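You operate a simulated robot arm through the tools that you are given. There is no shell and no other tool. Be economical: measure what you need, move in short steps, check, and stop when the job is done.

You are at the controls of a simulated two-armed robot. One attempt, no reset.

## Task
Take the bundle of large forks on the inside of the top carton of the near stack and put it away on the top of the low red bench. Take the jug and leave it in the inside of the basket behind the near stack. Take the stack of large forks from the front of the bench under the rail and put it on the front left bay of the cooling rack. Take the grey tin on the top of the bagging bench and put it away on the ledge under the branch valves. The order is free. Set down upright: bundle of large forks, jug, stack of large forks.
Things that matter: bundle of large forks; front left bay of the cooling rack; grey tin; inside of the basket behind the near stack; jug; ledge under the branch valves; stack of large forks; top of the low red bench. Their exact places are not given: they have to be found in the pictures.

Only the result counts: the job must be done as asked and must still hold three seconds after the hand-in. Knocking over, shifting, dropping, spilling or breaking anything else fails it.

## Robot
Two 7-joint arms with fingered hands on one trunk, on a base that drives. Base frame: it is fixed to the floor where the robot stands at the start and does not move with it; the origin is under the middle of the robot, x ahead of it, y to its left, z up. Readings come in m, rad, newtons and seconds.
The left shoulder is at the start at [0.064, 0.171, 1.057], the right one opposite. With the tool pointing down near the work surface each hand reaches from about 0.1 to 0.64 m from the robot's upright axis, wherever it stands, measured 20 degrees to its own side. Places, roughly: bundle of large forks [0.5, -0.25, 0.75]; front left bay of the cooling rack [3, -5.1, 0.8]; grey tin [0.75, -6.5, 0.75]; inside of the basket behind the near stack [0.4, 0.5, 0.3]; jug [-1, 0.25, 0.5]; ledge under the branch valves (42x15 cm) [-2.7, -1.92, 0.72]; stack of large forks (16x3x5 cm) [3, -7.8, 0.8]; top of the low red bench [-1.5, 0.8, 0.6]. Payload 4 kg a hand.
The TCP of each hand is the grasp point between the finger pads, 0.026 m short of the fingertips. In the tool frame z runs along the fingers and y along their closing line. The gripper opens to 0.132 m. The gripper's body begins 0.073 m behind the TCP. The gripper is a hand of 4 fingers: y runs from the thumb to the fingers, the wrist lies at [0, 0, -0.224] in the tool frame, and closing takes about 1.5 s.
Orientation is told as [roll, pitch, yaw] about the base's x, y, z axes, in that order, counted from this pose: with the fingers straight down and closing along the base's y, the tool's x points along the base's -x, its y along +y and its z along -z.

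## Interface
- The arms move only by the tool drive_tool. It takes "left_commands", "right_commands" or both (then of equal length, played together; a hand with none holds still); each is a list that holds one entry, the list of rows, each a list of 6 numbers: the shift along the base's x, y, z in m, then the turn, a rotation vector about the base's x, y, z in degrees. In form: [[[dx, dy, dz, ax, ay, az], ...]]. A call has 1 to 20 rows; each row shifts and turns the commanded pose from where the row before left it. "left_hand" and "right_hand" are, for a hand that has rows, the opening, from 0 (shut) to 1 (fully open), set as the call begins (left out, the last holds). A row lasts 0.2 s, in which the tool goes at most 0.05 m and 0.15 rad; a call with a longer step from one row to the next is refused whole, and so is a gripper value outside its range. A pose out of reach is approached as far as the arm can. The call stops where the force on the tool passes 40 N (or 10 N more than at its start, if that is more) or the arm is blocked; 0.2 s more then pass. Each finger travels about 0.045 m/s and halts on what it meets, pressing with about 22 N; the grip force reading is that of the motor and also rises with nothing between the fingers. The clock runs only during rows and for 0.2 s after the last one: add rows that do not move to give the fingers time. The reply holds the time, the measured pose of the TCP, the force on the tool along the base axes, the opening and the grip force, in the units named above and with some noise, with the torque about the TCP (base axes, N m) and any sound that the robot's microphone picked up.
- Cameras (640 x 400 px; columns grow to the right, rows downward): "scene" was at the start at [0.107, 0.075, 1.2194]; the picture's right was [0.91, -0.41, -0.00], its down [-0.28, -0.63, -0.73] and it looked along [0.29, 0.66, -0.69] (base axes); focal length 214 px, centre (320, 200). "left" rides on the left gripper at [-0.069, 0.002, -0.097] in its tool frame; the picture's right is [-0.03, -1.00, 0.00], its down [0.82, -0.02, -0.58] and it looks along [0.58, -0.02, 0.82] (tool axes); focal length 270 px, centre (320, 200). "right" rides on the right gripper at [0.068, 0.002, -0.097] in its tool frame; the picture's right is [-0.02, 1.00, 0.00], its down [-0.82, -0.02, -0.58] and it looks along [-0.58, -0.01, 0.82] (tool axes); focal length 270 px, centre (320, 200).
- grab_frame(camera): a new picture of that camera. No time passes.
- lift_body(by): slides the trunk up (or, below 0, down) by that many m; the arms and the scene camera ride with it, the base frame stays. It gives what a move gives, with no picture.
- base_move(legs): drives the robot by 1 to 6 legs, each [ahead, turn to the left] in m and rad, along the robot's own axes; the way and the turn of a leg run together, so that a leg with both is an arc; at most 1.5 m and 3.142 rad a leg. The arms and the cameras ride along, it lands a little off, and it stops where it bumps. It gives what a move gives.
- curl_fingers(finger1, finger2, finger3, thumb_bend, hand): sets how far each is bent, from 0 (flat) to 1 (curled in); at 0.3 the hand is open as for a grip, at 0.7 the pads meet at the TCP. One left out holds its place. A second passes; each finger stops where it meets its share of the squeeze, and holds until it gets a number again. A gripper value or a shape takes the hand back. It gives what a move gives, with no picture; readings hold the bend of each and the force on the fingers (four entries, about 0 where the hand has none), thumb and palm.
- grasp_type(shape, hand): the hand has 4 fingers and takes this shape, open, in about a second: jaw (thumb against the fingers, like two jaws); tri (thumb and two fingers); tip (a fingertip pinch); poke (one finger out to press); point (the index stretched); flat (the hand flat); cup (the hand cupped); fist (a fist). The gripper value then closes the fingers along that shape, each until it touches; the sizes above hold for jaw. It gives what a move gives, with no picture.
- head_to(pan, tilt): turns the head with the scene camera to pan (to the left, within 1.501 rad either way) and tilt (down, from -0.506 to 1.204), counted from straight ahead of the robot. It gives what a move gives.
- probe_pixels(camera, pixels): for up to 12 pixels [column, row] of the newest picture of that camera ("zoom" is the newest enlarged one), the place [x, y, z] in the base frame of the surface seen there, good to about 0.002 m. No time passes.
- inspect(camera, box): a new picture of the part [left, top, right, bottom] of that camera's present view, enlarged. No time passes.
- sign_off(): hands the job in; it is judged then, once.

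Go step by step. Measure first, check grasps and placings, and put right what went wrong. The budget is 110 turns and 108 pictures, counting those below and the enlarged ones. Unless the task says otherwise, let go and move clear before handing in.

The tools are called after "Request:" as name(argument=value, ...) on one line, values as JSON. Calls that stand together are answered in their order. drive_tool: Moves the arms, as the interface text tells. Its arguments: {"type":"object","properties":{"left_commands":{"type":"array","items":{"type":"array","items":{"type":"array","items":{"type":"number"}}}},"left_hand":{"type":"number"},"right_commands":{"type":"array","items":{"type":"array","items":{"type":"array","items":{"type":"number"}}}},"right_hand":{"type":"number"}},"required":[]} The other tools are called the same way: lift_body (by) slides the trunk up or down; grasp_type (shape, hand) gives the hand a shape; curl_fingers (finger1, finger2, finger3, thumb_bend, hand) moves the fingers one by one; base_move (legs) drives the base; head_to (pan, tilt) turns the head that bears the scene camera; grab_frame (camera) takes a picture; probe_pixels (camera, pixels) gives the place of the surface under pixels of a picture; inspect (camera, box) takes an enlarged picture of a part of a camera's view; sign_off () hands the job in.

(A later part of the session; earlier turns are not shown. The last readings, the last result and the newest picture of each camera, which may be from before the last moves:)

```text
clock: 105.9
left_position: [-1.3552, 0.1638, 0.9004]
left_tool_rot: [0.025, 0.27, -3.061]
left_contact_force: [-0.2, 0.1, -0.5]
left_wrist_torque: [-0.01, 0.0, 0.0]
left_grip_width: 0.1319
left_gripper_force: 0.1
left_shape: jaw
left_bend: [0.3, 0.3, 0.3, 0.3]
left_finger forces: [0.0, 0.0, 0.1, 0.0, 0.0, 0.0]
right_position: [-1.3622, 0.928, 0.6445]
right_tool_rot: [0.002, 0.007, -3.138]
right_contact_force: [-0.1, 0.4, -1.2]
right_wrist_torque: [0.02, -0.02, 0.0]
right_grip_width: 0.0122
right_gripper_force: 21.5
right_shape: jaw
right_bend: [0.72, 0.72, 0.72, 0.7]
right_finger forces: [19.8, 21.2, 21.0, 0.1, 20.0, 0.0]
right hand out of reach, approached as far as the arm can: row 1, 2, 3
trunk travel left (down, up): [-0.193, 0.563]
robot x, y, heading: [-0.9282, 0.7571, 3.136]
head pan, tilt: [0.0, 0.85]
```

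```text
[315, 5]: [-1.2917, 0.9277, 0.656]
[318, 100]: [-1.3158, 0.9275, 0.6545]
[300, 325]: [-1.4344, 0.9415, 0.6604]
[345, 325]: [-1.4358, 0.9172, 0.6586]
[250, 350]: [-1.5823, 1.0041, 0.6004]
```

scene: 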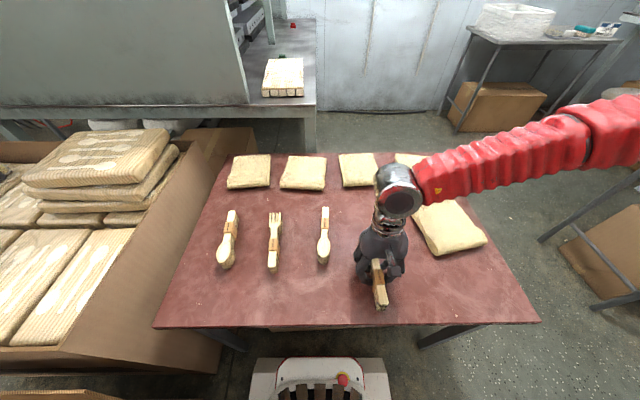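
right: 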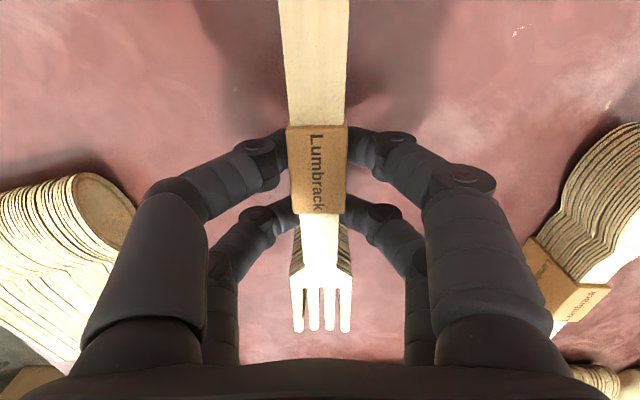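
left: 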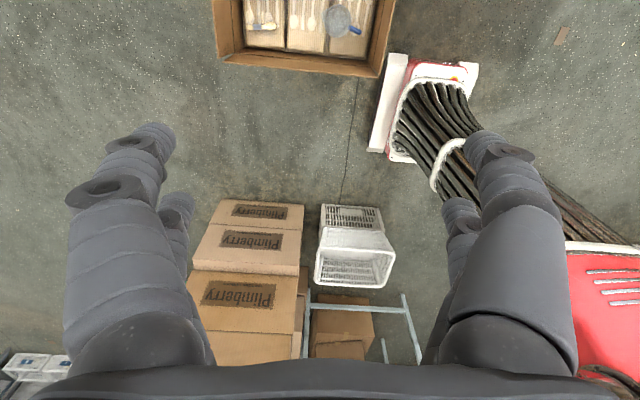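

Bottom is about 0.01 above the bench. I lower 9 mm more, then open slightly.

Request:
drive_tool(right_commands=[[[0, 0, -0.005, 0, 0, 0], [0, 0, -0.004, 0, 0, 0], [0, 0, -0.002, 0, 0, 0], [0, 0, 0, 0, 0, 0]]])

Request:
drive_tool(right_commands=[[[0, 0, 0, 0, 0, 0], [0, 0, 0, 0, 0, 0], [0, 0, 0, 0, 0, 0], [0, 0, 0, 0, 0, 0], [0, 0, 0, 0, 0, 0]]], right_hand=0.4)

Request:
grab_frame(camera="right")

```text
clock: 106.9
left_position: [-1.3536, 0.1632, 0.8999]
left_tool_rot: [0.025, 0.269, -3.061]
left_contact_force: [-0.1, 0.0, -0.6]
left_wrist_torque: [0.04, 0.03, -0.01]
left_grip_width: 0.1318
left_gripper_force: 0.1
left_shape: jaw
left_bend: [0.3, 0.3, 0.3, 0.3]
left_finger forces: [0.0, 0.0, 0.1, 0.0, 0.0, 0.0]
right_position: [-1.364, 0.9302, 0.6342]
right_tool_rot: [0.003, 0.007, -3.138]
right_contact_force: [0.0, -0.1, 0.2]
right_wrist_torque: [0.01, -0.02, 0.02]
right_grip_width: 0.0123
right_gripper_force: 21.5
right_shape: jaw
right_bend: [0.72, 0.72, 0.72, 0.7]
right_finger forces: [19.8, 21.2, 21.1, 0.0, 20.1, 0.1]
right hand out of reach, approached as far as the arm can: row 1
trunk travel left (down, up): [-0.193, 0.563]
robot x, y, heading: [-0.9236, 0.7602, 3.139]
head pan, tilt: [0.0, 0.85]
```

```text
clock: 108.1
left_position: [-1.356, 0.1636, 0.8996]
left_tool_rot: [0.023, 0.269, -3.061]
left_contact_force: [0.3, -0.2, -0.4]
left_wrist_torque: [0.0, 0.0, 0.04]
left_grip_width: 0.1321
left_gripper_force: 0.1
left_shape: jaw
left_bend: [0.3, 0.3, 0.3, 0.3]
left_finger forces: [0.0, 0.0, 0.0, 0.0, 0.0, 0.0]
right_position: [-1.365, 0.93, 0.6356]
right_tool_rot: [0.005, 0.008, -3.136]
right_contact_force: [-0.1, -0.9, -0.1]
right_wrist_torque: [0.03, -0.01, 0.03]
right_grip_width: 0.0523
right_gripper_force: 0.0
right_shape: jaw
right_bend: [0.73, 0.73, 0.73, 0.7]
right_finger forces: [0.0, 0.1, 0.0, 0.0, 0.1, 0.0]
trunk travel left (down, up): [-0.193, 0.563]
robot x, y, heading: [-0.9267, 0.7602, 3.135]
head pan, tilt: [0.0, 0.85]
```

```text
57 pictures are left
```

right: 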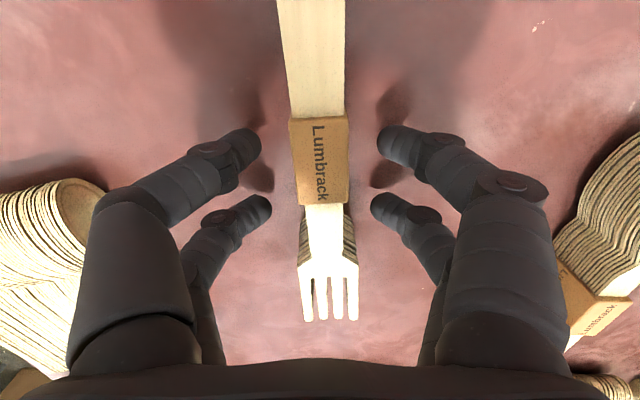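

The bundle stands released on the bench. I raise the right hand and reposition the base in front of the jug's carton.

Request:
drive_tool(right_commands=[[[0, 0, 0.03, 0, 0, 0], [0, 0, 0.04, 0, 0, 0], [0, 0, 0.05, 0, 0, 0], [0, 0, 0.05, 0, 0, 0], [0, 0, 0.05, 0, 0, 0], [0, 0, 0, 0, 0, 0]]])

Request:
lift_body(by=0.25)

Request:
grab_frame(camera="scene")

Request:
base_move(legs=[[-0.35, 0], [0, -0.32], [0, -0.32], [-0.5, 0], [0, 0.32], [0, 0.32]])

```text
clock: 109.5
left_position: [-1.3561, 0.1638, 0.9007]
left_tool_rot: [0.024, 0.27, -3.06]
left_contact_force: [0.6, -0.1, -0.4]
left_wrist_torque: [0.02, 0.0, 0.0]
left_grip_width: 0.1321
left_gripper_force: 0.1
left_shape: jaw
left_bend: [0.3, 0.3, 0.3, 0.3]
left_finger forces: [0.0, 0.1, 0.1, 0.1, 0.0, 0.0]
right_position: [-1.3643, 0.9283, 0.855]
right_tool_rot: [0.002, 0.002, -3.14]
right_contact_force: [0.5, 0.6, -0.3]
right_wrist_torque: [-0.03, 0.01, 0.0]
right_grip_width: 0.0522
right_gripper_force: 0.1
right_shape: jaw
right_bend: [0.73, 0.73, 0.73, 0.7]
right_finger forces: [0.1, 0.0, 0.1, 0.1, 0.0, 0.0]
trunk travel left (down, up): [-0.193, 0.563]
robot x, y, heading: [-0.9228, 0.7563, 3.138]
head pan, tilt: [0.0, 0.85]
```

```text
clock: 112.1
left_position: [-1.3558, 0.1632, 1.1511]
left_tool_rot: [0.024, 0.267, -3.061]
left_contact_force: [-0.4, -0.3, -0.2]
left_wrist_torque: [0.01, -0.03, -0.02]
left_grip_width: 0.1321
left_gripper_force: 0.1
left_shape: jaw
left_bend: [0.3, 0.3, 0.3, 0.3]
left_finger forces: [0.1, 0.0, 0.0, 0.0, 0.0, 0.0]
right_position: [-1.3645, 0.9295, 1.1029]
right_tool_rot: [0.003, 0.001, -3.138]
right_contact_force: [0.1, 0.0, -1.0]
right_wrist_torque: [0.02, -0.01, -0.02]
right_grip_width: 0.0524
right_gripper_force: 0.0
right_shape: jaw
right_bend: [0.73, 0.73, 0.73, 0.7]
right_finger forces: [0.0, 0.0, 0.0, 0.1, 0.1, 0.0]
trunk travel left (down, up): [-0.443, 0.313]
robot x, y, heading: [-0.9248, 0.7588, 3.14]
head pan, tilt: [0.0, 0.85]
```

```text
56 pictures are left
```

scene: 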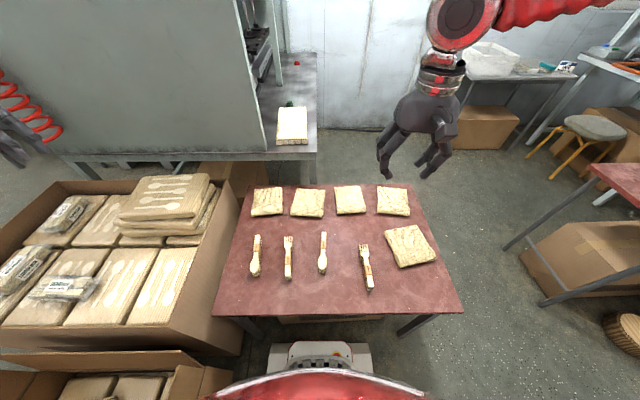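

```text
clock: 121.7
left_position: [-0.6222, -0.1335, 1.1501]
left_tool_rot: [0.026, 0.27, -3.067]
left_contact_force: [-0.4, -0.2, -0.5]
left_wrist_torque: [0.01, -0.02, 0.03]
left_grip_width: 0.1321
left_gripper_force: 0.1
left_shape: jaw
left_bend: [0.3, 0.3, 0.3, 0.3]
left_finger forces: [0.1, 0.1, 0.1, 0.0, 0.0, 0.0]
right_position: [-0.6249, 0.6346, 1.1047]
right_tool_rot: [0.0, 0.002, 3.133]
right_contact_force: [0.5, -0.3, 0.8]
right_wrist_torque: [0.04, 0.0, -0.01]
right_grip_width: 0.0528
right_gripper_force: 0.1
right_shape: jaw
right_bend: [0.73, 0.73, 0.73, 0.7]
right_finger forces: [0.0, 0.0, 0.0, 0.1, 0.0, 0.1]
trunk travel left (down, up): [-0.443, 0.313]
robot x, y, heading: [-0.1871, 0.4811, 3.123]
head pan, tilt: [0.0, 0.85]
stopped in leg 6: the robot was blocked; the commanded pose is now the measured one
```

The bundle stands well on the bench among the others. I drive forward 0.2 m to the jug carton, lower the trunk a little and look at the jug with the head camera.

Request:
base_move(legs=[[0.2, 0.02]])

Request:
head_to(pan=0.4, tilt=0.95)

Request:
inspect(camera="scene", box=[220, 110, 420, 290])

```text
clock: 123.3
left_position: [-0.8195, -0.1372, 1.1503]
left_tool_rot: [0.026, 0.271, -3.054]
left_contact_force: [-0.6, -0.7, -0.7]
left_wrist_torque: [0.01, -0.02, -0.03]
left_grip_width: 0.1321
left_gripper_force: 0.0
left_shape: jaw
left_bend: [0.3, 0.3, 0.3, 0.3]
left_finger forces: [0.0, 0.0, 0.0, 0.0, 0.1, 0.1]
right_position: [-0.8343, 0.6276, 1.1048]
right_tool_rot: [-0.002, 0.004, -3.134]
right_contact_force: [-0.4, 0.6, -1.1]
right_wrist_torque: [0.0, 0.0, -0.01]
right_grip_width: 0.0528
right_gripper_force: 0.0
right_shape: jaw
right_bend: [0.73, 0.73, 0.73, 0.7]
right_finger forces: [0.0, 0.0, 0.0, 0.0, 0.1, 0.0]
trunk travel left (down, up): [-0.443, 0.313]
robot x, y, heading: [-0.3941, 0.4852, 3.138]
head pan, tilt: [0.0, 0.85]
```

```text
clock: 124.2
left_position: [-0.8201, -0.1382, 1.1511]
left_tool_rot: [0.025, 0.271, -3.053]
left_contact_force: [-0.2, 0.1, 0.1]
left_wrist_torque: [0.01, -0.03, 0.03]
left_grip_width: 0.1321
left_gripper_force: 0.0
left_shape: jaw
left_bend: [0.3, 0.3, 0.3, 0.3]
left_finger forces: [0.0, 0.1, 0.0, 0.0, 0.0, 0.0]
right_position: [-0.8334, 0.6289, 1.105]
right_tool_rot: [0.0, 0.001, -3.134]
right_contact_force: [0.3, 0.1, 0.0]
right_wrist_torque: [-0.02, -0.02, 0.02]
right_grip_width: 0.0526
right_gripper_force: 0.0
right_shape: jaw
right_bend: [0.73, 0.73, 0.73, 0.7]
right_finger forces: [0.1, 0.0, 0.0, 0.0, 0.0, 0.1]
trunk travel left (down, up): [-0.443, 0.313]
robot x, y, heading: [-0.3907, 0.4858, 3.139]
head pan, tilt: [0.4, 0.949]
```

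```text
2.22 times, centred on (320, 200) of scene
```

zoom: 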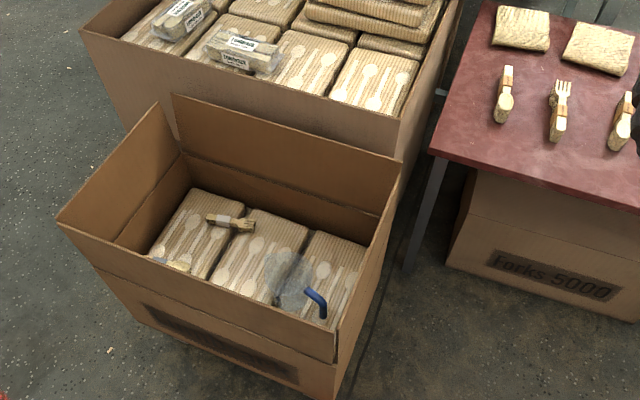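

I zoom tighter on the jug around (311,238).

Request:
inspect(camera="scene", box=[270, 205, 350, 275])

```text
5.71 times, centred on (310, 240) of scene
```

zoom: 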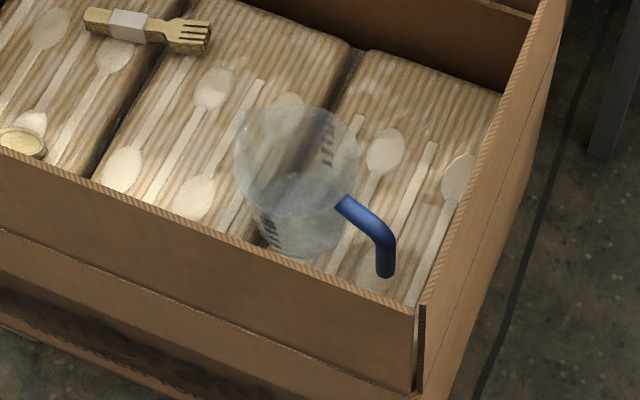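

Request:
probe_pixels(camera="zoom", pixels=[[340, 203], [365, 220], [384, 240], [385, 270], [352, 160], [240, 130], [290, 212], [265, 240], [315, 255], [240, 170], [330, 120], [345, 215]])

Request:
probe_pixels(camera="zoom", pixels=[[205, 218], [410, 310], [430, 290], [520, 40], [400, 395], [240, 120], [285, 108], [250, 215], [295, 260], [400, 200]])

```text
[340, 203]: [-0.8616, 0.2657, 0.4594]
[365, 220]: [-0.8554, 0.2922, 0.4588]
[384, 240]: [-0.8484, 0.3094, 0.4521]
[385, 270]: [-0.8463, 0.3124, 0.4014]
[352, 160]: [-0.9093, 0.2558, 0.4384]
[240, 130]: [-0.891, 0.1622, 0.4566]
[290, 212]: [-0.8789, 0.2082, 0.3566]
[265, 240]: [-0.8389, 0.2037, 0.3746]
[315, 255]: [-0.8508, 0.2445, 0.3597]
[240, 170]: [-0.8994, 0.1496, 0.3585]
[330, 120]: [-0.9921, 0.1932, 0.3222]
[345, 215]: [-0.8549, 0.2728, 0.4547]
```

```text
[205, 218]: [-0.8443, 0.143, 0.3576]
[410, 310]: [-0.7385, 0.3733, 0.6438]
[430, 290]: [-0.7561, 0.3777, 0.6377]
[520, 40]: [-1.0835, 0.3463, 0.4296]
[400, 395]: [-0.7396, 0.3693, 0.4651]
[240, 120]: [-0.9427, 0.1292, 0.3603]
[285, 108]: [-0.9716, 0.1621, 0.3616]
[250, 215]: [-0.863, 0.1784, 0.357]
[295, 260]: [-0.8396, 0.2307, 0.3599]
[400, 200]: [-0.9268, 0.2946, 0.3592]
```

Handle: top bar from (-0.862,0.266,0.459) to (-0.848,0.311,0.455), then post down to z 0.40. I lower the trunk 0.14 and bring the left hand above the handle with closing direction across the bar (yaw ≈ -1.906).

Request:
lift_body(by=-0.14)

Request:
drive_tool(left_commands=[[[0.03, 0, 0, 0, 7.8, 0], [0.02, 0, 0, 0, 7.8, 0], [0, 0.044, 0, 0, 0, 6.57], [0, 0.044, 0, 0, 0, 6.57], [0, 0.044, 0, 0, 0, 6.57], [0, 0.044, -0.01, 0, 0, 6.57], [0, 0.044, -0.01, 0, 0, 6.57], [-0.01, 0.044, -0.02, 0, 0, 6.57], [-0.01, 0.044, -0.02, 0, 0, 6.57], [-0.02, 0.044, -0.03, 0, 0, 6.57], [-0.02, 0.044, -0.03, 0, 0, 6.57], [-0.02, 0.042, -0.03, 0, 0, 6.57], [0, 0, 0, 0, 0, 0]]], left_hand=0.5)

Request:
grab_frame(camera="left")

Request:
grab_frame(camera="scene")

```text
clock: 125.9
left_position: [-0.8183, -0.1375, 1.0123]
left_tool_rot: [0.027, 0.269, -3.053]
left_contact_force: [0.3, 0.3, 0.2]
left_wrist_torque: [0.0, -0.02, -0.01]
left_grip_width: 0.1322
left_gripper_force: 0.1
left_shape: jaw
left_bend: [0.3, 0.3, 0.3, 0.3]
left_finger forces: [0.0, 0.0, 0.0, 0.1, 0.1, 0.1]
right_position: [-0.8331, 0.6288, 0.9646]
right_tool_rot: [0.002, 0.001, -3.134]
right_contact_force: [0.6, -0.1, 0.3]
right_wrist_torque: [0.02, 0.03, 0.03]
right_grip_width: 0.0525
right_gripper_force: 0.1
right_shape: jaw
right_bend: [0.73, 0.73, 0.73, 0.7]
right_finger forces: [0.1, 0.0, 0.0, 0.0, 0.0, 0.0]
trunk travel left (down, up): [-0.303, 0.453]
robot x, y, heading: [-0.395, 0.4913, 3.139]
head pan, tilt: [0.4, 0.949]
```

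```text
refused: row 10 steps farther than a row can; nothing moved
```

```text
53 pictures are left
```

left: 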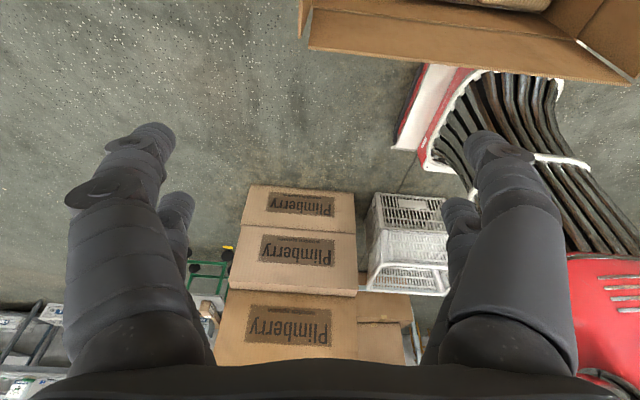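

```text
52 pictures are left
```

scene: 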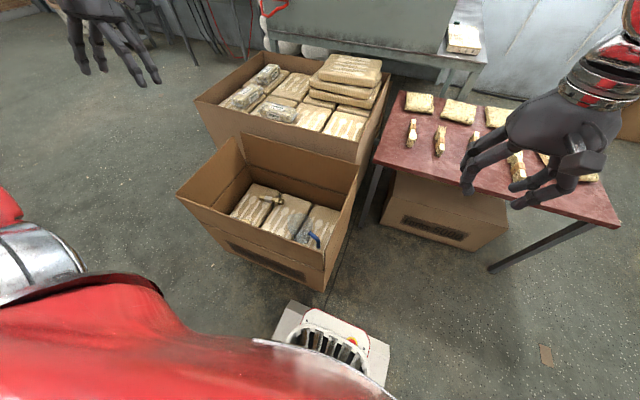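

A row was too long; I redo the move with shorter rows.

Request:
drive_tool(left_commands=[[[0.03, 0, 0, 0, 7.8, 0], [0.02, 0, 0, 0, 7.8, 0], [0, 0.04, 0, 0, 0, 6], [0, 0.04, 0, 0, 0, 6], [0, 0.04, 0, 0, 0, 6], [0, 0.04, -0.01, 0, 0, 6], [0, 0.04, -0.01, 0, 0, 6], [-0.01, 0.04, -0.02, 0, 0, 6], [-0.01, 0.04, -0.02, 0, 0, 6], [-0.02, 0.04, -0.02, 0, 0, 6], [-0.02, 0.04, -0.02, 0, 0, 6], [-0.02, 0.04, -0.02, 0, 0, 6], [0, 0.038, -0.02, 0, 0, 5.7], [0, 0, 0, 0, 0, 0]]], left_hand=0.5)

Request:
grab_frame(camera="left")

Request:
grab_frame(camera="scene")

```text
clock: 128.9
left_position: [-0.8601, 0.3005, 0.8677]
left_tool_rot: [0.003, -0.003, -1.908]
left_contact_force: [0.4, 0.5, 0.7]
left_wrist_torque: [-0.01, -0.04, 0.03]
left_grip_width: 0.0663
left_gripper_force: 0.0
left_shape: jaw
left_bend: [0.73, 0.73, 0.73, 0.7]
left_finger forces: [0.1, 0.0, 0.0, 0.0, 0.0, 0.1]
left hand out of reach, approached as far as the arm can: row 2
right_position: [-0.8328, 0.6287, 0.965]
right_tool_rot: [0.0, 0.002, -3.135]
right_contact_force: [0.8, 0.5, -0.1]
right_wrist_torque: [-0.03, -0.02, -0.01]
right_grip_width: 0.0527
right_gripper_force: 0.0
right_shape: jaw
right_bend: [0.73, 0.73, 0.73, 0.7]
right_finger forces: [0.0, 0.0, 0.0, 0.0, 0.1, 0.1]
trunk travel left (down, up): [-0.303, 0.453]
robot x, y, heading: [-0.3918, 0.4844, 3.137]
head pan, tilt: [0.4, 0.949]
```

```text
51 pictures are left
```

left: 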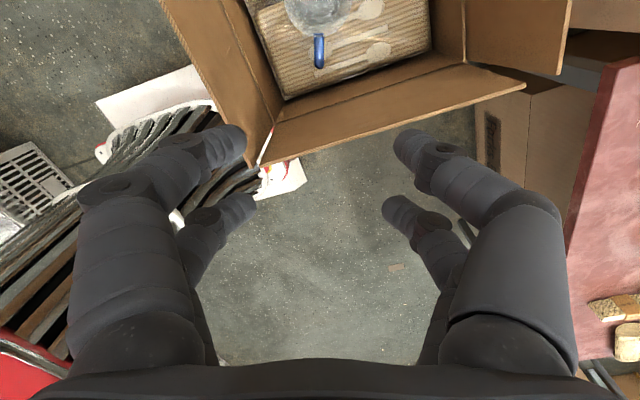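

```text
50 pictures are left
```

scene: 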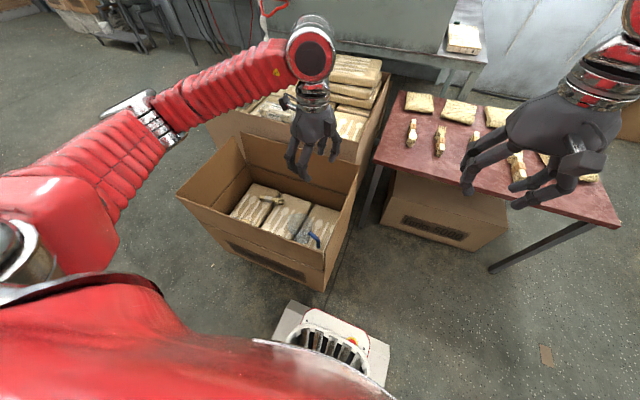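

The handle (320,50) lies aligned with the hand. I descend to z≈0.55 with a 1 cm x shift and check.

Request:
drive_tool(left_commands=[[[0.01, 0, -0.045, 0, 0, 0], [0, 0, -0.045, 0, 0, 0], [0, 0, -0.045, 0, 0, 0], [0, 0, -0.045, 0, 0, 0], [0, 0, -0.045, 0, 0, 0], [0, 0, -0.045, 0, 0, 0], [0, 0, -0.045, 0, 0, 0], [0, 0, 0, 0, 0, 0]]])

Request:
grab_frame(camera="left")

Request:
grab_frame(camera="scene")

```text
clock: 130.7
left_position: [-0.8493, 0.3011, 0.5522]
left_tool_rot: [0.0, -0.003, -1.909]
left_contact_force: [-0.3, 0.1, -0.5]
left_wrist_torque: [0.0, -0.01, 0.0]
left_grip_width: 0.0664
left_gripper_force: 0.1
left_shape: jaw
left_bend: [0.73, 0.73, 0.73, 0.7]
left_finger forces: [0.0, 0.0, 0.0, 0.0, 0.1, 0.0]
right_position: [-0.8334, 0.6292, 0.9649]
right_tool_rot: [0.0, 0.002, -3.136]
right_contact_force: [-0.3, 0.3, -0.4]
right_wrist_torque: [0.04, 0.0, 0.02]
right_grip_width: 0.0527
right_gripper_force: 0.1
right_shape: jaw
right_bend: [0.73, 0.73, 0.73, 0.7]
right_finger forces: [0.0, 0.1, 0.0, 0.0, 0.1, 0.1]
trunk travel left (down, up): [-0.303, 0.453]
robot x, y, heading: [-0.3969, 0.484, 3.139]
head pan, tilt: [0.4, 0.949]
```

```text
49 pictures are left
```

left: 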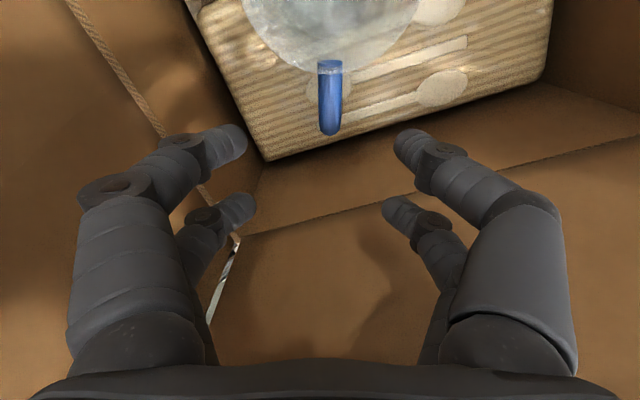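

```text
48 pictures are left
```

scene: 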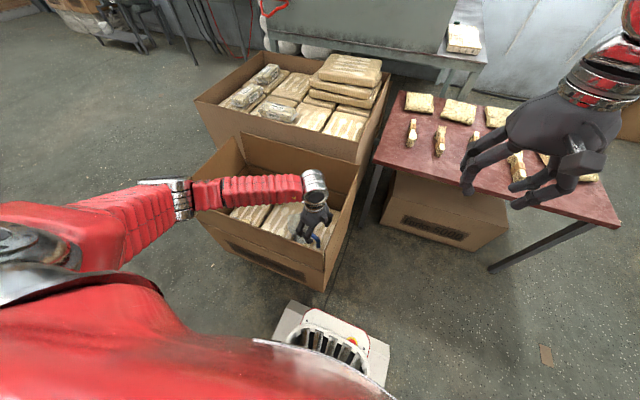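

The handle is ~8 mm off to one side (col 330 vs 320). I shift by (-0.007,+0.002) and descend to z≈0.447.

Request:
drive_tool(left_commands=[[[-0.007, 0.002, 0, 0, 0, 0], [0, 0, -0.035, 0, 0, 0], [0, 0, -0.035, 0, 0, 0], [0, 0, -0.02, 0, 0, 0], [0, 0, -0.014, 0, 0, 0], [0, 0, 0, 0, 0, 0]]])

Request:
grab_frame(camera="left")

```text
clock: 132.1
left_position: [-0.857, 0.2999, 0.4484]
left_tool_rot: [0.003, -0.002, -1.909]
left_contact_force: [0.2, -0.3, 0.6]
left_wrist_torque: [0.02, 0.03, 0.02]
left_grip_width: 0.0665
left_gripper_force: 0.1
left_shape: jaw
left_bend: [0.73, 0.73, 0.73, 0.7]
left_finger forces: [0.1, 0.1, 0.0, 0.0, 0.0, 0.1]
right_position: [-0.8336, 0.63, 0.9637]
right_tool_rot: [0.0, 0.001, -3.134]
right_contact_force: [0.1, 0.0, 0.2]
right_wrist_torque: [0.0, -0.04, 0.02]
right_grip_width: 0.0528
right_gripper_force: 0.0
right_shape: jaw
right_bend: [0.73, 0.73, 0.73, 0.7]
right_finger forces: [0.0, 0.0, 0.0, 0.0, 0.0, 0.0]
trunk travel left (down, up): [-0.303, 0.453]
robot x, y, heading: [-0.3906, 0.4847, 3.142]
head pan, tilt: [0.4, 0.949]
```

```text
47 pictures are left
```

left: 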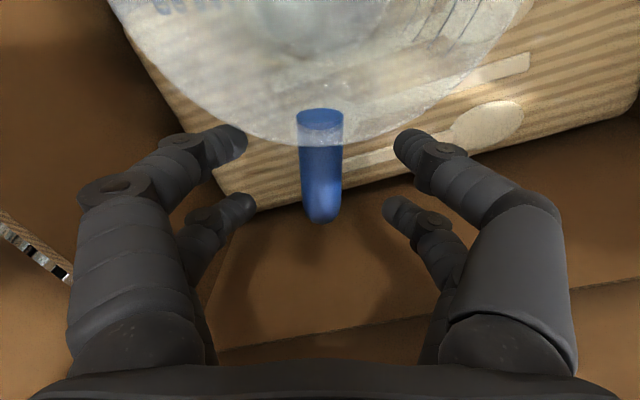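

Centred on the handle. I shift 8 mm outward so the inner fingers clear the jug wall, then close.

Request:
drive_tool(left_commands=[[[0.003, 0.008, 0, 0, 0, 0], [0, 0, 0, 0, 0, 0]]])

Request:
drive_tool(left_commands=[[[0, 0, 0, 0, 0, 0], [0, 0, 0, 0, 0, 0], [0, 0, 0, 0, 0, 0], [0, 0, 0, 0, 0, 0], [0, 0, 0, 0, 0, 0], [0, 0, 0, 0, 0, 0], [0, 0, 0, 0, 0, 0]]], left_hand=0)

Request:
drive_tool(left_commands=[[[0, 0, 0.01, 0, 0, 0], [0, 0, 0.02, 0, 0, 0], [0, 0, 0.02, 0, 0, 0], [0, 0, 0, 0, 0, 0]]])

Request:
grab_frame(camera="left")

```text
clock: 132.7
left_position: [-0.8532, 0.3107, 0.4489]
left_tool_rot: [0.003, -0.001, -1.909]
left_contact_force: [-0.1, 0.1, -0.8]
left_wrist_torque: [0.02, 0.02, -0.01]
left_grip_width: 0.0664
left_gripper_force: 0.1
left_shape: jaw
left_bend: [0.73, 0.73, 0.73, 0.7]
left_finger forces: [0.0, 0.1, 0.1, 0.1, 0.0, 0.0]
right_position: [-0.8324, 0.6287, 0.9639]
right_tool_rot: [-0.001, 0.001, -3.134]
right_contact_force: [-0.2, -0.3, -0.3]
right_wrist_torque: [0.01, 0.02, -0.01]
right_grip_width: 0.0529
right_gripper_force: 0.0
right_shape: jaw
right_bend: [0.73, 0.73, 0.73, 0.7]
right_finger forces: [0.1, 0.0, 0.1, 0.1, 0.0, 0.0]
trunk travel left (down, up): [-0.303, 0.453]
robot x, y, heading: [-0.3937, 0.4844, 3.141]
head pan, tilt: [0.4, 0.949]
```

```text
clock: 134.3
left_position: [-0.8539, 0.3101, 0.4484]
left_tool_rot: [0.003, -0.001, -1.909]
left_contact_force: [0.3, 0.3, 0.1]
left_wrist_torque: [0.02, -0.03, -0.04]
left_grip_width: 0.0
left_gripper_force: 22.0
left_shape: jaw
left_bend: [0.62, 0.62, 0.62, 0.7]
left_finger forces: [0.1, 0.0, 0.1, 0.0, 0.0, 0.1]
right_position: [-0.8327, 0.6294, 0.9645]
right_tool_rot: [-0.001, 0.0, -3.136]
right_contact_force: [-0.6, 0.4, -0.1]
right_wrist_torque: [-0.03, -0.02, 0.01]
right_grip_width: 0.0529
right_gripper_force: 0.2
right_shape: jaw
right_bend: [0.73, 0.73, 0.73, 0.7]
right_finger forces: [0.0, 0.0, 0.0, 0.0, 0.0, 0.1]
trunk travel left (down, up): [-0.303, 0.453]
robot x, y, heading: [-0.3919, 0.4853, 3.142]
head pan, tilt: [0.4, 0.949]
```

```text
clock: 135.3
left_position: [-0.8519, 0.3076, 0.4998]
left_tool_rot: [0.002, -0.002, -1.91]
left_contact_force: [-0.1, 0.3, -0.8]
left_wrist_torque: [0.12, -0.01, -0.02]
left_grip_width: 0.0
left_gripper_force: 22.0
left_shape: jaw
left_bend: [0.62, 0.63, 0.62, 0.7]
left_finger forces: [0.0, 0.0, 0.0, 0.0, 0.0, 0.0]
right_position: [-0.8338, 0.6287, 0.9635]
right_tool_rot: [0.0, 0.001, -3.134]
right_contact_force: [-0.6, -0.2, -0.6]
right_wrist_torque: [0.03, 0.0, -0.02]
right_grip_width: 0.0528
right_gripper_force: 0.1
right_shape: jaw
right_bend: [0.73, 0.73, 0.73, 0.7]
right_finger forces: [0.0, 0.0, 0.1, 0.1, 0.0, 0.1]
trunk travel left (down, up): [-0.303, 0.453]
robot x, y, heading: [-0.393, 0.4851, 3.141]
head pan, tilt: [0.4, 0.949]
```

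```text
46 pictures are left
```

left: 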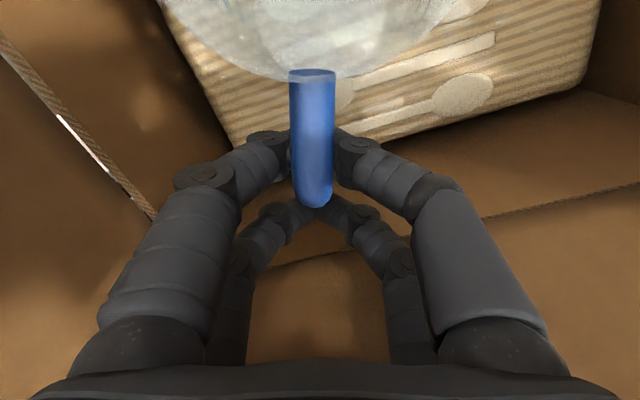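

The reading says fingers shut fully (0 width, no finger force), yet the handle appears lifted with the hand. I probe the handle and jug heights.

Request:
probe_pixels(camera="left", pixels=[[312, 75], [312, 120], [313, 170], [316, 200], [310, 60], [250, 60], [480, 90], [290, 130]])

Request:
inspect(camera="scene", box=[270, 195, 350, 255])

```text
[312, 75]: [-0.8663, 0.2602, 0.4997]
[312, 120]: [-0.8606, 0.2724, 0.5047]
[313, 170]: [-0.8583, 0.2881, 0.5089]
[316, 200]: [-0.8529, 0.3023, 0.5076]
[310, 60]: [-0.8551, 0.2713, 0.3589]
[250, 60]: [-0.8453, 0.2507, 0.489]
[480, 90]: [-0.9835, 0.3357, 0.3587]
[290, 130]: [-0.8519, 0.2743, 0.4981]
```

```text
6.67 times, centred on (310, 225) of scene
```

zoom: 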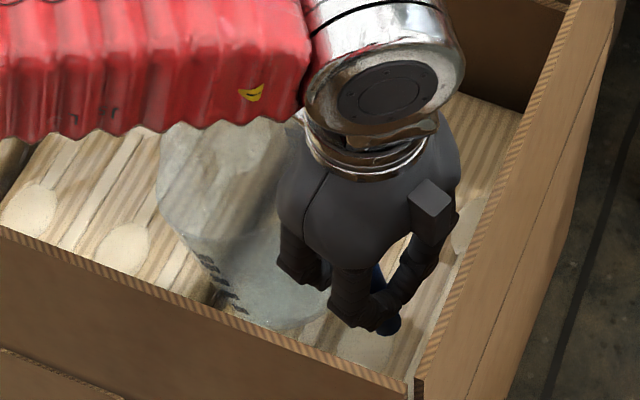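

The jug is hanging on the curled fingers, slightly tilted — the handle's end was short of the pads. I set it back down, open, shift inward 1.3 cm and re-grip.

Request:
drive_tool(left_commands=[[[0, 0, -0.02, 0, 0, 0], [0, 0, -0.015, 0, 0, 0], [0, 0, -0.01, 0, 0, 0], [0, 0, -0.006, 0, 0, 0], [0, 0, 0, 0, 0, 0]]])

Request:
drive_tool(left_commands=[[[0, 0, 0, 0, 0, 0], [0, 0, 0, 0, 0, 0], [0, 0, 0, 0, 0, 0], [0, 0, 0, 0, 0, 0], [0, 0, 0, 0, 0, 0]]], left_hand=0.5)

Request:
grab_frame(camera="left")

Request:
probe_pixels(camera="left", pixels=[[320, 100], [320, 130], [320, 150], [320, 170], [320, 190], [320, 200], [300, 150], [340, 150], [320, 210], [320, 220]])

```text
clock: 136.5
left_position: [-0.8545, 0.3095, 0.4484]
left_tool_rot: [0.003, -0.001, -1.91]
left_contact_force: [-0.1, 0.3, 0.3]
left_wrist_torque: [-0.02, -0.01, 0.03]
left_grip_width: 0.0
left_gripper_force: 21.9
left_shape: jaw
left_bend: [0.62, 0.63, 0.62, 0.7]
left_finger forces: [0.1, 0.0, 0.0, 0.1, 0.0, 0.0]
right_position: [-0.833, 0.6289, 0.9656]
right_tool_rot: [0.0, 0.002, -3.135]
right_contact_force: [0.6, 0.9, -0.4]
right_wrist_torque: [0.0, -0.01, -0.01]
right_grip_width: 0.0528
right_gripper_force: 0.1
right_shape: jaw
right_bend: [0.73, 0.73, 0.73, 0.7]
right_finger forces: [0.1, 0.0, 0.0, 0.1, 0.1, 0.1]
trunk travel left (down, up): [-0.303, 0.453]
robot x, y, heading: [-0.3906, 0.4846, 3.141]
head pan, tilt: [0.4, 0.949]
```

```text
clock: 137.7
left_position: [-0.8543, 0.3096, 0.4494]
left_tool_rot: [0.005, -0.002, -1.91]
left_contact_force: [-0.1, -0.1, -0.1]
left_wrist_torque: [-0.02, -0.01, -0.01]
left_grip_width: 0.0654
left_gripper_force: 0.0
left_shape: jaw
left_bend: [0.73, 0.73, 0.73, 0.7]
left_finger forces: [0.1, 0.0, 0.0, 0.1, 0.0, 0.0]
right_position: [-0.833, 0.6288, 0.9648]
right_tool_rot: [0.0, 0.001, -3.134]
right_contact_force: [-0.8, -0.5, -0.5]
right_wrist_torque: [0.02, 0.01, -0.04]
right_grip_width: 0.053
right_gripper_force: 0.1
right_shape: jaw
right_bend: [0.73, 0.73, 0.73, 0.7]
right_finger forces: [0.1, 0.1, 0.0, 0.0, 0.0, 0.0]
trunk travel left (down, up): [-0.303, 0.453]
robot x, y, heading: [-0.3936, 0.4846, 3.143]
head pan, tilt: [0.4, 0.949]
```

```text
44 pictures are left
```

left: 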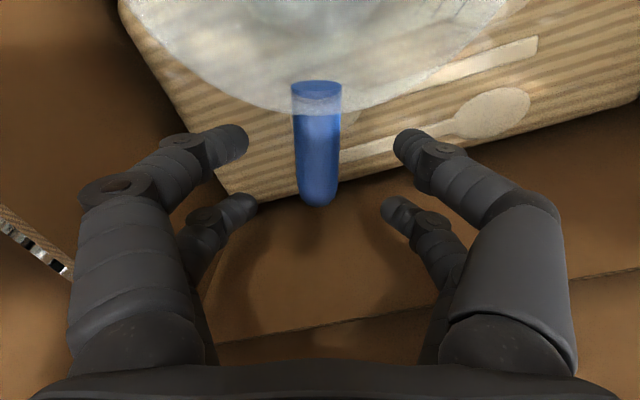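

```text
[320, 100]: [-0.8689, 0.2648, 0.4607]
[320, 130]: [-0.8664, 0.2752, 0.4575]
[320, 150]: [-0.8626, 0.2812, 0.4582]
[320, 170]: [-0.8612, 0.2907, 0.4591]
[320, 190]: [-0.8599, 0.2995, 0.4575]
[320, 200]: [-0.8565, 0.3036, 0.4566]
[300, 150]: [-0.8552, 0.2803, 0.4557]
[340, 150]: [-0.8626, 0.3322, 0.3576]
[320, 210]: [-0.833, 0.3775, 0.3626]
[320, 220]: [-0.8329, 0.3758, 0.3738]
```

The jug stands upright again; handle's outer end is at about (-0.856,0.305). I shift inward 1.5 cm and close.

Request:
drive_tool(left_commands=[[[-0.004, -0.013, -0.003, 0, 0, 0], [0, 0, 0, 0, 0, 0]]])

Request:
drive_tool(left_commands=[[[0, 0, 0, 0, 0, 0], [0, 0, 0, 0, 0, 0], [0, 0, 0, 0, 0, 0], [0, 0, 0, 0, 0, 0], [0, 0, 0, 0, 0, 0], [0, 0, 0, 0, 0, 0], [0, 0, 0, 0, 0, 0]]], left_hand=0)

Request:
grab_frame(camera="left")

```text
clock: 138.3
left_position: [-0.8582, 0.2947, 0.4453]
left_tool_rot: [0.004, -0.003, -1.908]
left_contact_force: [-0.6, -0.4, 0.4]
left_wrist_torque: [-0.02, -0.01, 0.0]
left_grip_width: 0.0655
left_gripper_force: 0.0
left_shape: jaw
left_bend: [0.73, 0.73, 0.73, 0.7]
left_finger forces: [0.0, 0.0, 0.1, 0.1, 0.0, 0.0]
right_position: [-0.8337, 0.6285, 0.9645]
right_tool_rot: [0.001, 0.002, -3.138]
right_contact_force: [0.0, 0.2, -0.1]
right_wrist_torque: [0.0, 0.0, -0.02]
right_grip_width: 0.0526
right_gripper_force: 0.0
right_shape: jaw
right_bend: [0.73, 0.73, 0.73, 0.7]
right_finger forces: [0.0, 0.0, 0.0, 0.1, 0.1, 0.0]
trunk travel left (down, up): [-0.303, 0.453]
robot x, y, heading: [-0.3928, 0.4854, 3.138]
head pan, tilt: [0.4, 0.949]
```

```text
clock: 139.9
left_position: [-0.8563, 0.2961, 0.4454]
left_tool_rot: [0.004, 0.0, -1.91]
left_contact_force: [0.3, 0.2, -0.4]
left_wrist_torque: [0.05, -0.04, -0.01]
left_grip_width: 0.0002
left_gripper_force: 22.3
left_shape: jaw
left_bend: [0.61, 0.72, 0.72, 0.7]
left_finger forces: [0.1, 15.3, 15.0, 0.0, 0.3, 0.0]
right_position: [-0.8335, 0.6301, 0.9654]
right_tool_rot: [-0.001, 0.003, -3.134]
right_contact_force: [0.1, 0.5, -0.6]
right_wrist_torque: [0.03, 0.02, -0.02]
right_grip_width: 0.0528
right_gripper_force: 0.0
right_shape: jaw
right_bend: [0.73, 0.73, 0.73, 0.7]
right_finger forces: [0.0, 0.0, 0.0, 0.0, 0.1, 0.0]
trunk travel left (down, up): [-0.303, 0.453]
robot x, y, heading: [-0.3913, 0.4822, 3.141]
head pan, tilt: [0.4, 0.949]
```

```text
43 pictures are left
```

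left: 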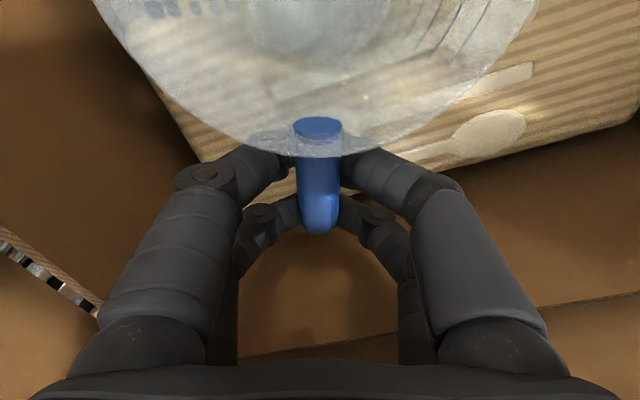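

Fingers 2 and 3 now press with 15 N on the bar. I lift 5 cm and check the jug's attitude.

Request:
drive_tool(left_commands=[[[0, 0, 0.01, 0, 0, 0], [0, 0, 0.02, 0, 0, 0], [0, 0, 0.02, 0, 0, 0], [0, 0, 0, 0, 0, 0]]])

Request:
grab_frame(camera="left")

Request:
probe_pixels(camera="left", pixels=[[318, 130], [318, 150], [318, 170], [318, 190], [320, 210], [320, 225], [200, 130], [420, 140], [270, 140]])

```text
clock: 140.9
left_position: [-0.8569, 0.2975, 0.4969]
left_tool_rot: [0.002, -0.003, -1.909]
left_contact_force: [-0.1, 0.4, -1.4]
left_wrist_torque: [0.04, -0.01, 0.0]
left_grip_width: 0.0
left_gripper_force: 21.7
left_shape: jaw
left_bend: [0.61, 0.73, 0.73, 0.7]
left_finger forces: [0.1, 0.1, 0.0, 0.0, 0.0, 0.0]
right_position: [-0.8326, 0.6295, 0.9645]
right_tool_rot: [0.002, 0.003, -3.135]
right_contact_force: [0.1, 0.0, -0.4]
right_wrist_torque: [0.04, 0.02, 0.01]
right_grip_width: 0.053
right_gripper_force: 0.0
right_shape: jaw
right_bend: [0.73, 0.73, 0.73, 0.7]
right_finger forces: [0.1, 0.0, 0.0, 0.0, 0.0, 0.0]
trunk travel left (down, up): [-0.303, 0.453]
robot x, y, heading: [-0.3928, 0.4857, 3.141]
head pan, tilt: [0.4, 0.949]
```

```text
42 pictures are left
```

left: 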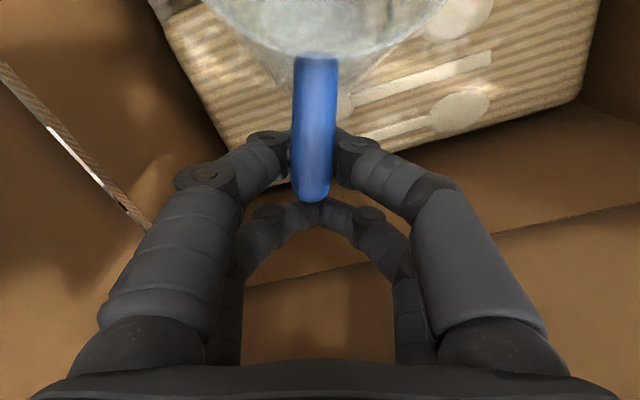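

```text
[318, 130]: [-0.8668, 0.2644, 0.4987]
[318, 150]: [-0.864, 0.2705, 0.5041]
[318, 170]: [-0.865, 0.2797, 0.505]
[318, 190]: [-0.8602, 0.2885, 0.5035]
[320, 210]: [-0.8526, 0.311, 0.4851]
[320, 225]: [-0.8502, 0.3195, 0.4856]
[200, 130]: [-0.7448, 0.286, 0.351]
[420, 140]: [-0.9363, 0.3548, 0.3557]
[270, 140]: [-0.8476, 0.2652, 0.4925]
```

It slipped and hangs tilted again: the pads met beside the round bar. I set it down, open, and grip deeper (z≈0.424) so the pads take the bar and the vertical post.

Request:
drive_tool(left_commands=[[[0, 0, -0.02, 0, 0, 0], [0, 0, -0.015, 0, 0, 0], [0, 0, -0.01, 0, 0, 0], [0, 0, -0.006, 0, 0, 0], [0, 0, 0, 0, 0, 0]]])

Request:
drive_tool(left_commands=[[[0, 0, 0, 0, 0, 0], [0, 0, 0, 0, 0, 0], [0, 0, 0, 0, 0, 0], [0, 0, 0, 0, 0, 0], [0, 0, 0, 0, 0, 0]]], left_hand=0.5)

Request:
grab_frame(camera="left")

Request:
probe_pixels(camera="left", pixels=[[318, 90], [318, 110], [318, 130], [318, 150], [318, 170], [318, 190], [320, 205], [320, 215], [320, 225], [320, 232]])

```text
clock: 142.1
left_position: [-0.8569, 0.2968, 0.4451]
left_tool_rot: [0.005, -0.001, -1.91]
left_contact_force: [1.2, 0.1, -0.3]
left_wrist_torque: [0.01, -0.03, 0.01]
left_grip_width: 0.0001
left_gripper_force: 21.9
left_shape: jaw
left_bend: [0.61, 0.73, 0.73, 0.7]
left_finger forces: [0.1, 0.1, 0.1, 0.1, 0.0, 0.0]
right_position: [-0.8313, 0.6301, 0.9634]
right_tool_rot: [-0.001, 0.002, -3.135]
right_contact_force: [0.4, 0.2, 0.0]
right_wrist_torque: [-0.02, 0.0, 0.03]
right_grip_width: 0.0528
right_gripper_force: 0.1
right_shape: jaw
right_bend: [0.73, 0.73, 0.73, 0.7]
right_finger forces: [0.0, 0.0, 0.0, 0.1, 0.0, 0.1]
trunk travel left (down, up): [-0.303, 0.453]
robot x, y, heading: [-0.3921, 0.4831, 3.137]
head pan, tilt: [0.4, 0.949]
```

```text
clock: 143.3
left_position: [-0.8567, 0.2974, 0.4444]
left_tool_rot: [0.002, 0.0, -1.91]
left_contact_force: [0.0, 0.1, 0.5]
left_wrist_torque: [-0.02, 0.01, -0.01]
left_grip_width: 0.0657
left_gripper_force: 0.1
left_shape: jaw
left_bend: [0.73, 0.73, 0.73, 0.7]
left_finger forces: [0.0, 0.0, 0.0, 0.1, 0.0, 0.0]
right_position: [-0.8335, 0.6289, 0.9641]
right_tool_rot: [0.0, 0.001, -3.135]
right_contact_force: [0.0, 0.4, -0.4]
right_wrist_torque: [-0.01, 0.04, 0.0]
right_grip_width: 0.0529
right_gripper_force: 0.0
right_shape: jaw
right_bend: [0.73, 0.73, 0.73, 0.7]
right_finger forces: [0.1, 0.0, 0.0, 0.1, 0.0, 0.1]
trunk travel left (down, up): [-0.303, 0.453]
robot x, y, heading: [-0.3937, 0.4855, 3.136]
head pan, tilt: [0.4, 0.949]
```

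```text
41 pictures are left
```

left: 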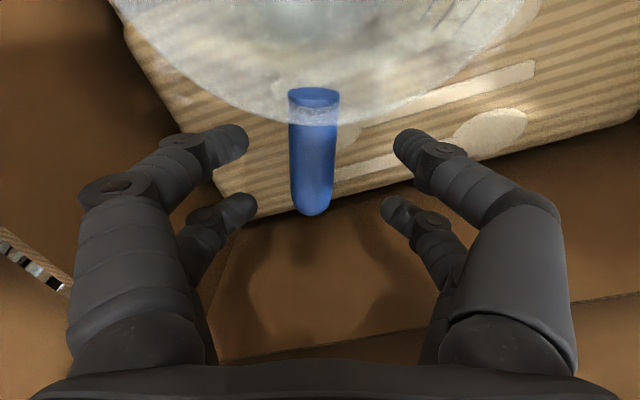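

```text
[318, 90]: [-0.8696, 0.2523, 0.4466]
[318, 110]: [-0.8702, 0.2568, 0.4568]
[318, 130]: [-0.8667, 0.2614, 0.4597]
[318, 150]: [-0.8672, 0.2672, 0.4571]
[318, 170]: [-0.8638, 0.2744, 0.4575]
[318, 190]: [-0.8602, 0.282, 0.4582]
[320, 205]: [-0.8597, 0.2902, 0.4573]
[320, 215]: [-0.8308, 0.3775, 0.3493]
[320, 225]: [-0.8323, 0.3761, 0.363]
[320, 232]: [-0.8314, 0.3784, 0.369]
```

The jug slid inward ~1.2 cm while still upright. I move inward 1.3 cm and down 2.2 cm, then close.

Request:
drive_tool(left_commands=[[[0, -0.013, 0, 0, 0, 0], [0, 0, -0.012, 0, 0, 0], [0, 0, -0.01, 0, 0, 0], [0, 0, 0, 0, 0, 0]]])

Request:
drive_tool(left_commands=[[[0, 0, 0, 0, 0, 0], [0, 0, 0, 0, 0, 0], [0, 0, 0, 0, 0, 0], [0, 0, 0, 0, 0, 0], [0, 0, 0, 0, 0, 0], [0, 0, 0, 0, 0, 0], [0, 0, 0, 0, 0, 0]]], left_hand=0)

Request:
grab_frame(camera="left")

```text
clock: 144.3
left_position: [-0.8583, 0.2854, 0.4222]
left_tool_rot: [0.003, -0.001, -1.908]
left_contact_force: [-0.4, 1.3, 0.7]
left_wrist_torque: [-0.02, 0.0, 0.01]
left_grip_width: 0.0657
left_gripper_force: 0.1
left_shape: jaw
left_bend: [0.73, 0.73, 0.73, 0.7]
left_finger forces: [0.1, 0.0, 0.0, 0.0, 0.0, 0.0]
right_position: [-0.8343, 0.629, 0.9643]
right_tool_rot: [0.001, 0.0, -3.136]
right_contact_force: [-1.3, 0.0, 0.1]
right_wrist_torque: [-0.01, -0.05, 0.03]
right_grip_width: 0.053
right_gripper_force: 0.1
right_shape: jaw
right_bend: [0.73, 0.73, 0.73, 0.7]
right_finger forces: [0.0, 0.0, 0.0, 0.0, 0.1, 0.0]
trunk travel left (down, up): [-0.303, 0.453]
robot x, y, heading: [-0.3951, 0.4846, 3.134]
head pan, tilt: [0.4, 0.949]
```

```text
clock: 145.9
left_position: [-0.858, 0.286, 0.4228]
left_tool_rot: [0.003, -0.001, -1.909]
left_contact_force: [-0.3, 0.7, 0.0]
left_wrist_torque: [0.05, 0.0, 0.03]
left_grip_width: 0.0002
left_gripper_force: 22.1
left_shape: jaw
left_bend: [0.61, 0.72, 0.72, 0.7]
left_finger forces: [0.0, 15.7, 15.7, 0.1, 0.0, 0.0]
right_position: [-0.8347, 0.6286, 0.9633]
right_tool_rot: [0.0, 0.002, -3.136]
right_contact_force: [0.2, 0.4, -0.3]
right_wrist_torque: [0.03, 0.01, -0.01]
right_grip_width: 0.0528
right_gripper_force: 0.1
right_shape: jaw
right_bend: [0.73, 0.73, 0.73, 0.7]
right_finger forces: [0.1, 0.0, 0.0, 0.0, 0.0, 0.0]
trunk travel left (down, up): [-0.303, 0.453]
robot x, y, heading: [-0.3933, 0.4853, 3.142]
head pan, tilt: [0.4, 0.949]
```

```text
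40 pictures are left
```

left: 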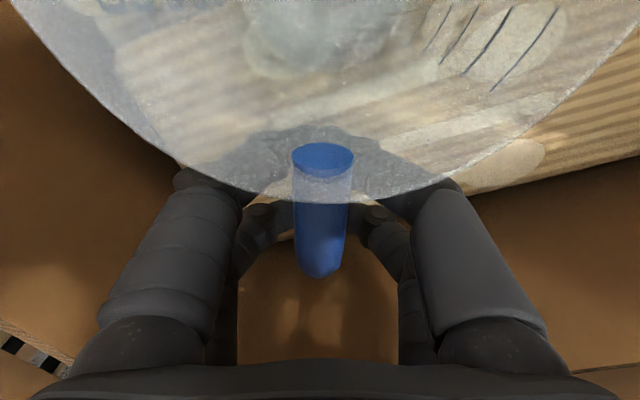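

The pinch on the round handle looks unreliable. The jug tapers outward to the rim, so gripping its body under the rim from above is better. I open, raise clear, and re-measure the body.

Request:
drive_tool(left_commands=[[[0, 0, 0, 0, 0, 0], [0, 0, 0, 0, 0, 0], [0, 0, 0, 0, 0, 0], [0, 0, 0, 0, 0, 0], [0, 0, 0, 0, 0, 0], [0, 0, 0, 0, 0, 0], [0, 0, 0, 0, 0, 0]]], left_hand=0.5)

Request:
drive_tool(left_commands=[[[0, 0.004, 0.02, 0, 0, 0], [0, 0, 0.05, 0, 0, 0], [0, 0, 0.05, 0, 0, 0], [0, 0, 0.05, 0, 0, 0], [-0.02, -0.04, 0.02, 0, 0, 0], [-0.02, -0.04, 0.0, 0, 0, 0], [-0.02, -0.04, 0.0, 0, 0, 0], [-0.01, -0.04, 0.0, 0, 0, 0], [0, -0.02, 0.0, 0, 0, 0], [0, 0, 0, 0, 0, 0]]], left_hand=1)

Request:
grab_frame(camera="left")

```text
clock: 147.5
left_position: [-0.8583, 0.2848, 0.423]
left_tool_rot: [0.004, -0.001, -1.911]
left_contact_force: [-0.6, -0.3, 0.3]
left_wrist_torque: [0.01, 0.04, 0.01]
left_grip_width: 0.0655
left_gripper_force: 0.2
left_shape: jaw
left_bend: [0.73, 0.73, 0.73, 0.7]
left_finger forces: [0.0, 0.2, 0.1, 0.0, 0.1, 0.0]
right_position: [-0.8326, 0.6284, 0.9643]
right_tool_rot: [0.0, 0.003, -3.134]
right_contact_force: [-0.9, -0.3, -0.4]
right_wrist_torque: [-0.02, -0.05, 0.0]
right_grip_width: 0.0526
right_gripper_force: 0.0
right_shape: jaw
right_bend: [0.73, 0.73, 0.73, 0.7]
right_finger forces: [0.0, 0.0, 0.0, 0.0, 0.1, 0.1]
trunk travel left (down, up): [-0.303, 0.453]
robot x, y, heading: [-0.3969, 0.4858, 3.139]
head pan, tilt: [0.4, 0.949]
```

```text
clock: 149.7
left_position: [-0.9279, 0.1064, 0.6121]
left_tool_rot: [0.002, -0.002, -1.908]
left_contact_force: [1.1, 0.2, -0.6]
left_wrist_torque: [0.03, -0.03, 0.0]
left_grip_width: 0.1317
left_gripper_force: 0.0
left_shape: jaw
left_bend: [0.3, 0.3, 0.3, 0.3]
left_finger forces: [0.0, 0.1, 0.1, 0.0, 0.0, 0.0]
right_position: [-0.834, 0.6292, 0.9644]
right_tool_rot: [-0.001, 0.003, -3.135]
right_contact_force: [-0.5, -0.3, -0.1]
right_wrist_torque: [0.01, 0.03, -0.02]
right_grip_width: 0.0526
right_gripper_force: 0.1
right_shape: jaw
right_bend: [0.73, 0.73, 0.73, 0.7]
right_finger forces: [0.0, 0.0, 0.1, 0.0, 0.0, 0.1]
trunk travel left (down, up): [-0.303, 0.453]
robot x, y, heading: [-0.394, 0.4843, 3.138]
head pan, tilt: [0.4, 0.949]
```

```text
39 pictures are left
```

left: 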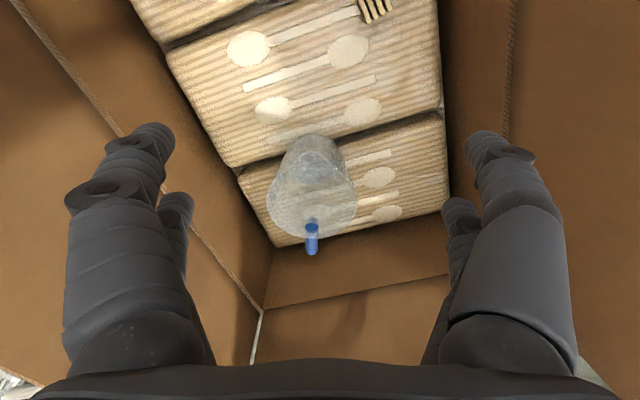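

The jug's rim spans cols 268–358 (~0.10 m across), base narrower, handle at (311,235). I probe for its exact centre.

Request:
probe_pixels(camera="left", pixels=[[269, 200], [272, 195], [355, 195], [353, 205], [311, 222], [311, 250], [310, 165], [285, 160], [340, 165], [300, 230], [330, 230], [312, 140]])

```text
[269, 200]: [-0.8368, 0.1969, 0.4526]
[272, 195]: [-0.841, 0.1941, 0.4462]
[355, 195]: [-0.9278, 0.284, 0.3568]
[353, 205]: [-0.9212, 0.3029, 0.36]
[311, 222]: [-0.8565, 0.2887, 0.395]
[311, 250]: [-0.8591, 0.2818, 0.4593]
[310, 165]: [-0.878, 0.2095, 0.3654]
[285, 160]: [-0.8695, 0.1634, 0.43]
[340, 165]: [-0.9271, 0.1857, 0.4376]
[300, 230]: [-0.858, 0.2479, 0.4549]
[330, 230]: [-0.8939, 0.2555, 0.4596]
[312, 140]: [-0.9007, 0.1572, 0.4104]
```

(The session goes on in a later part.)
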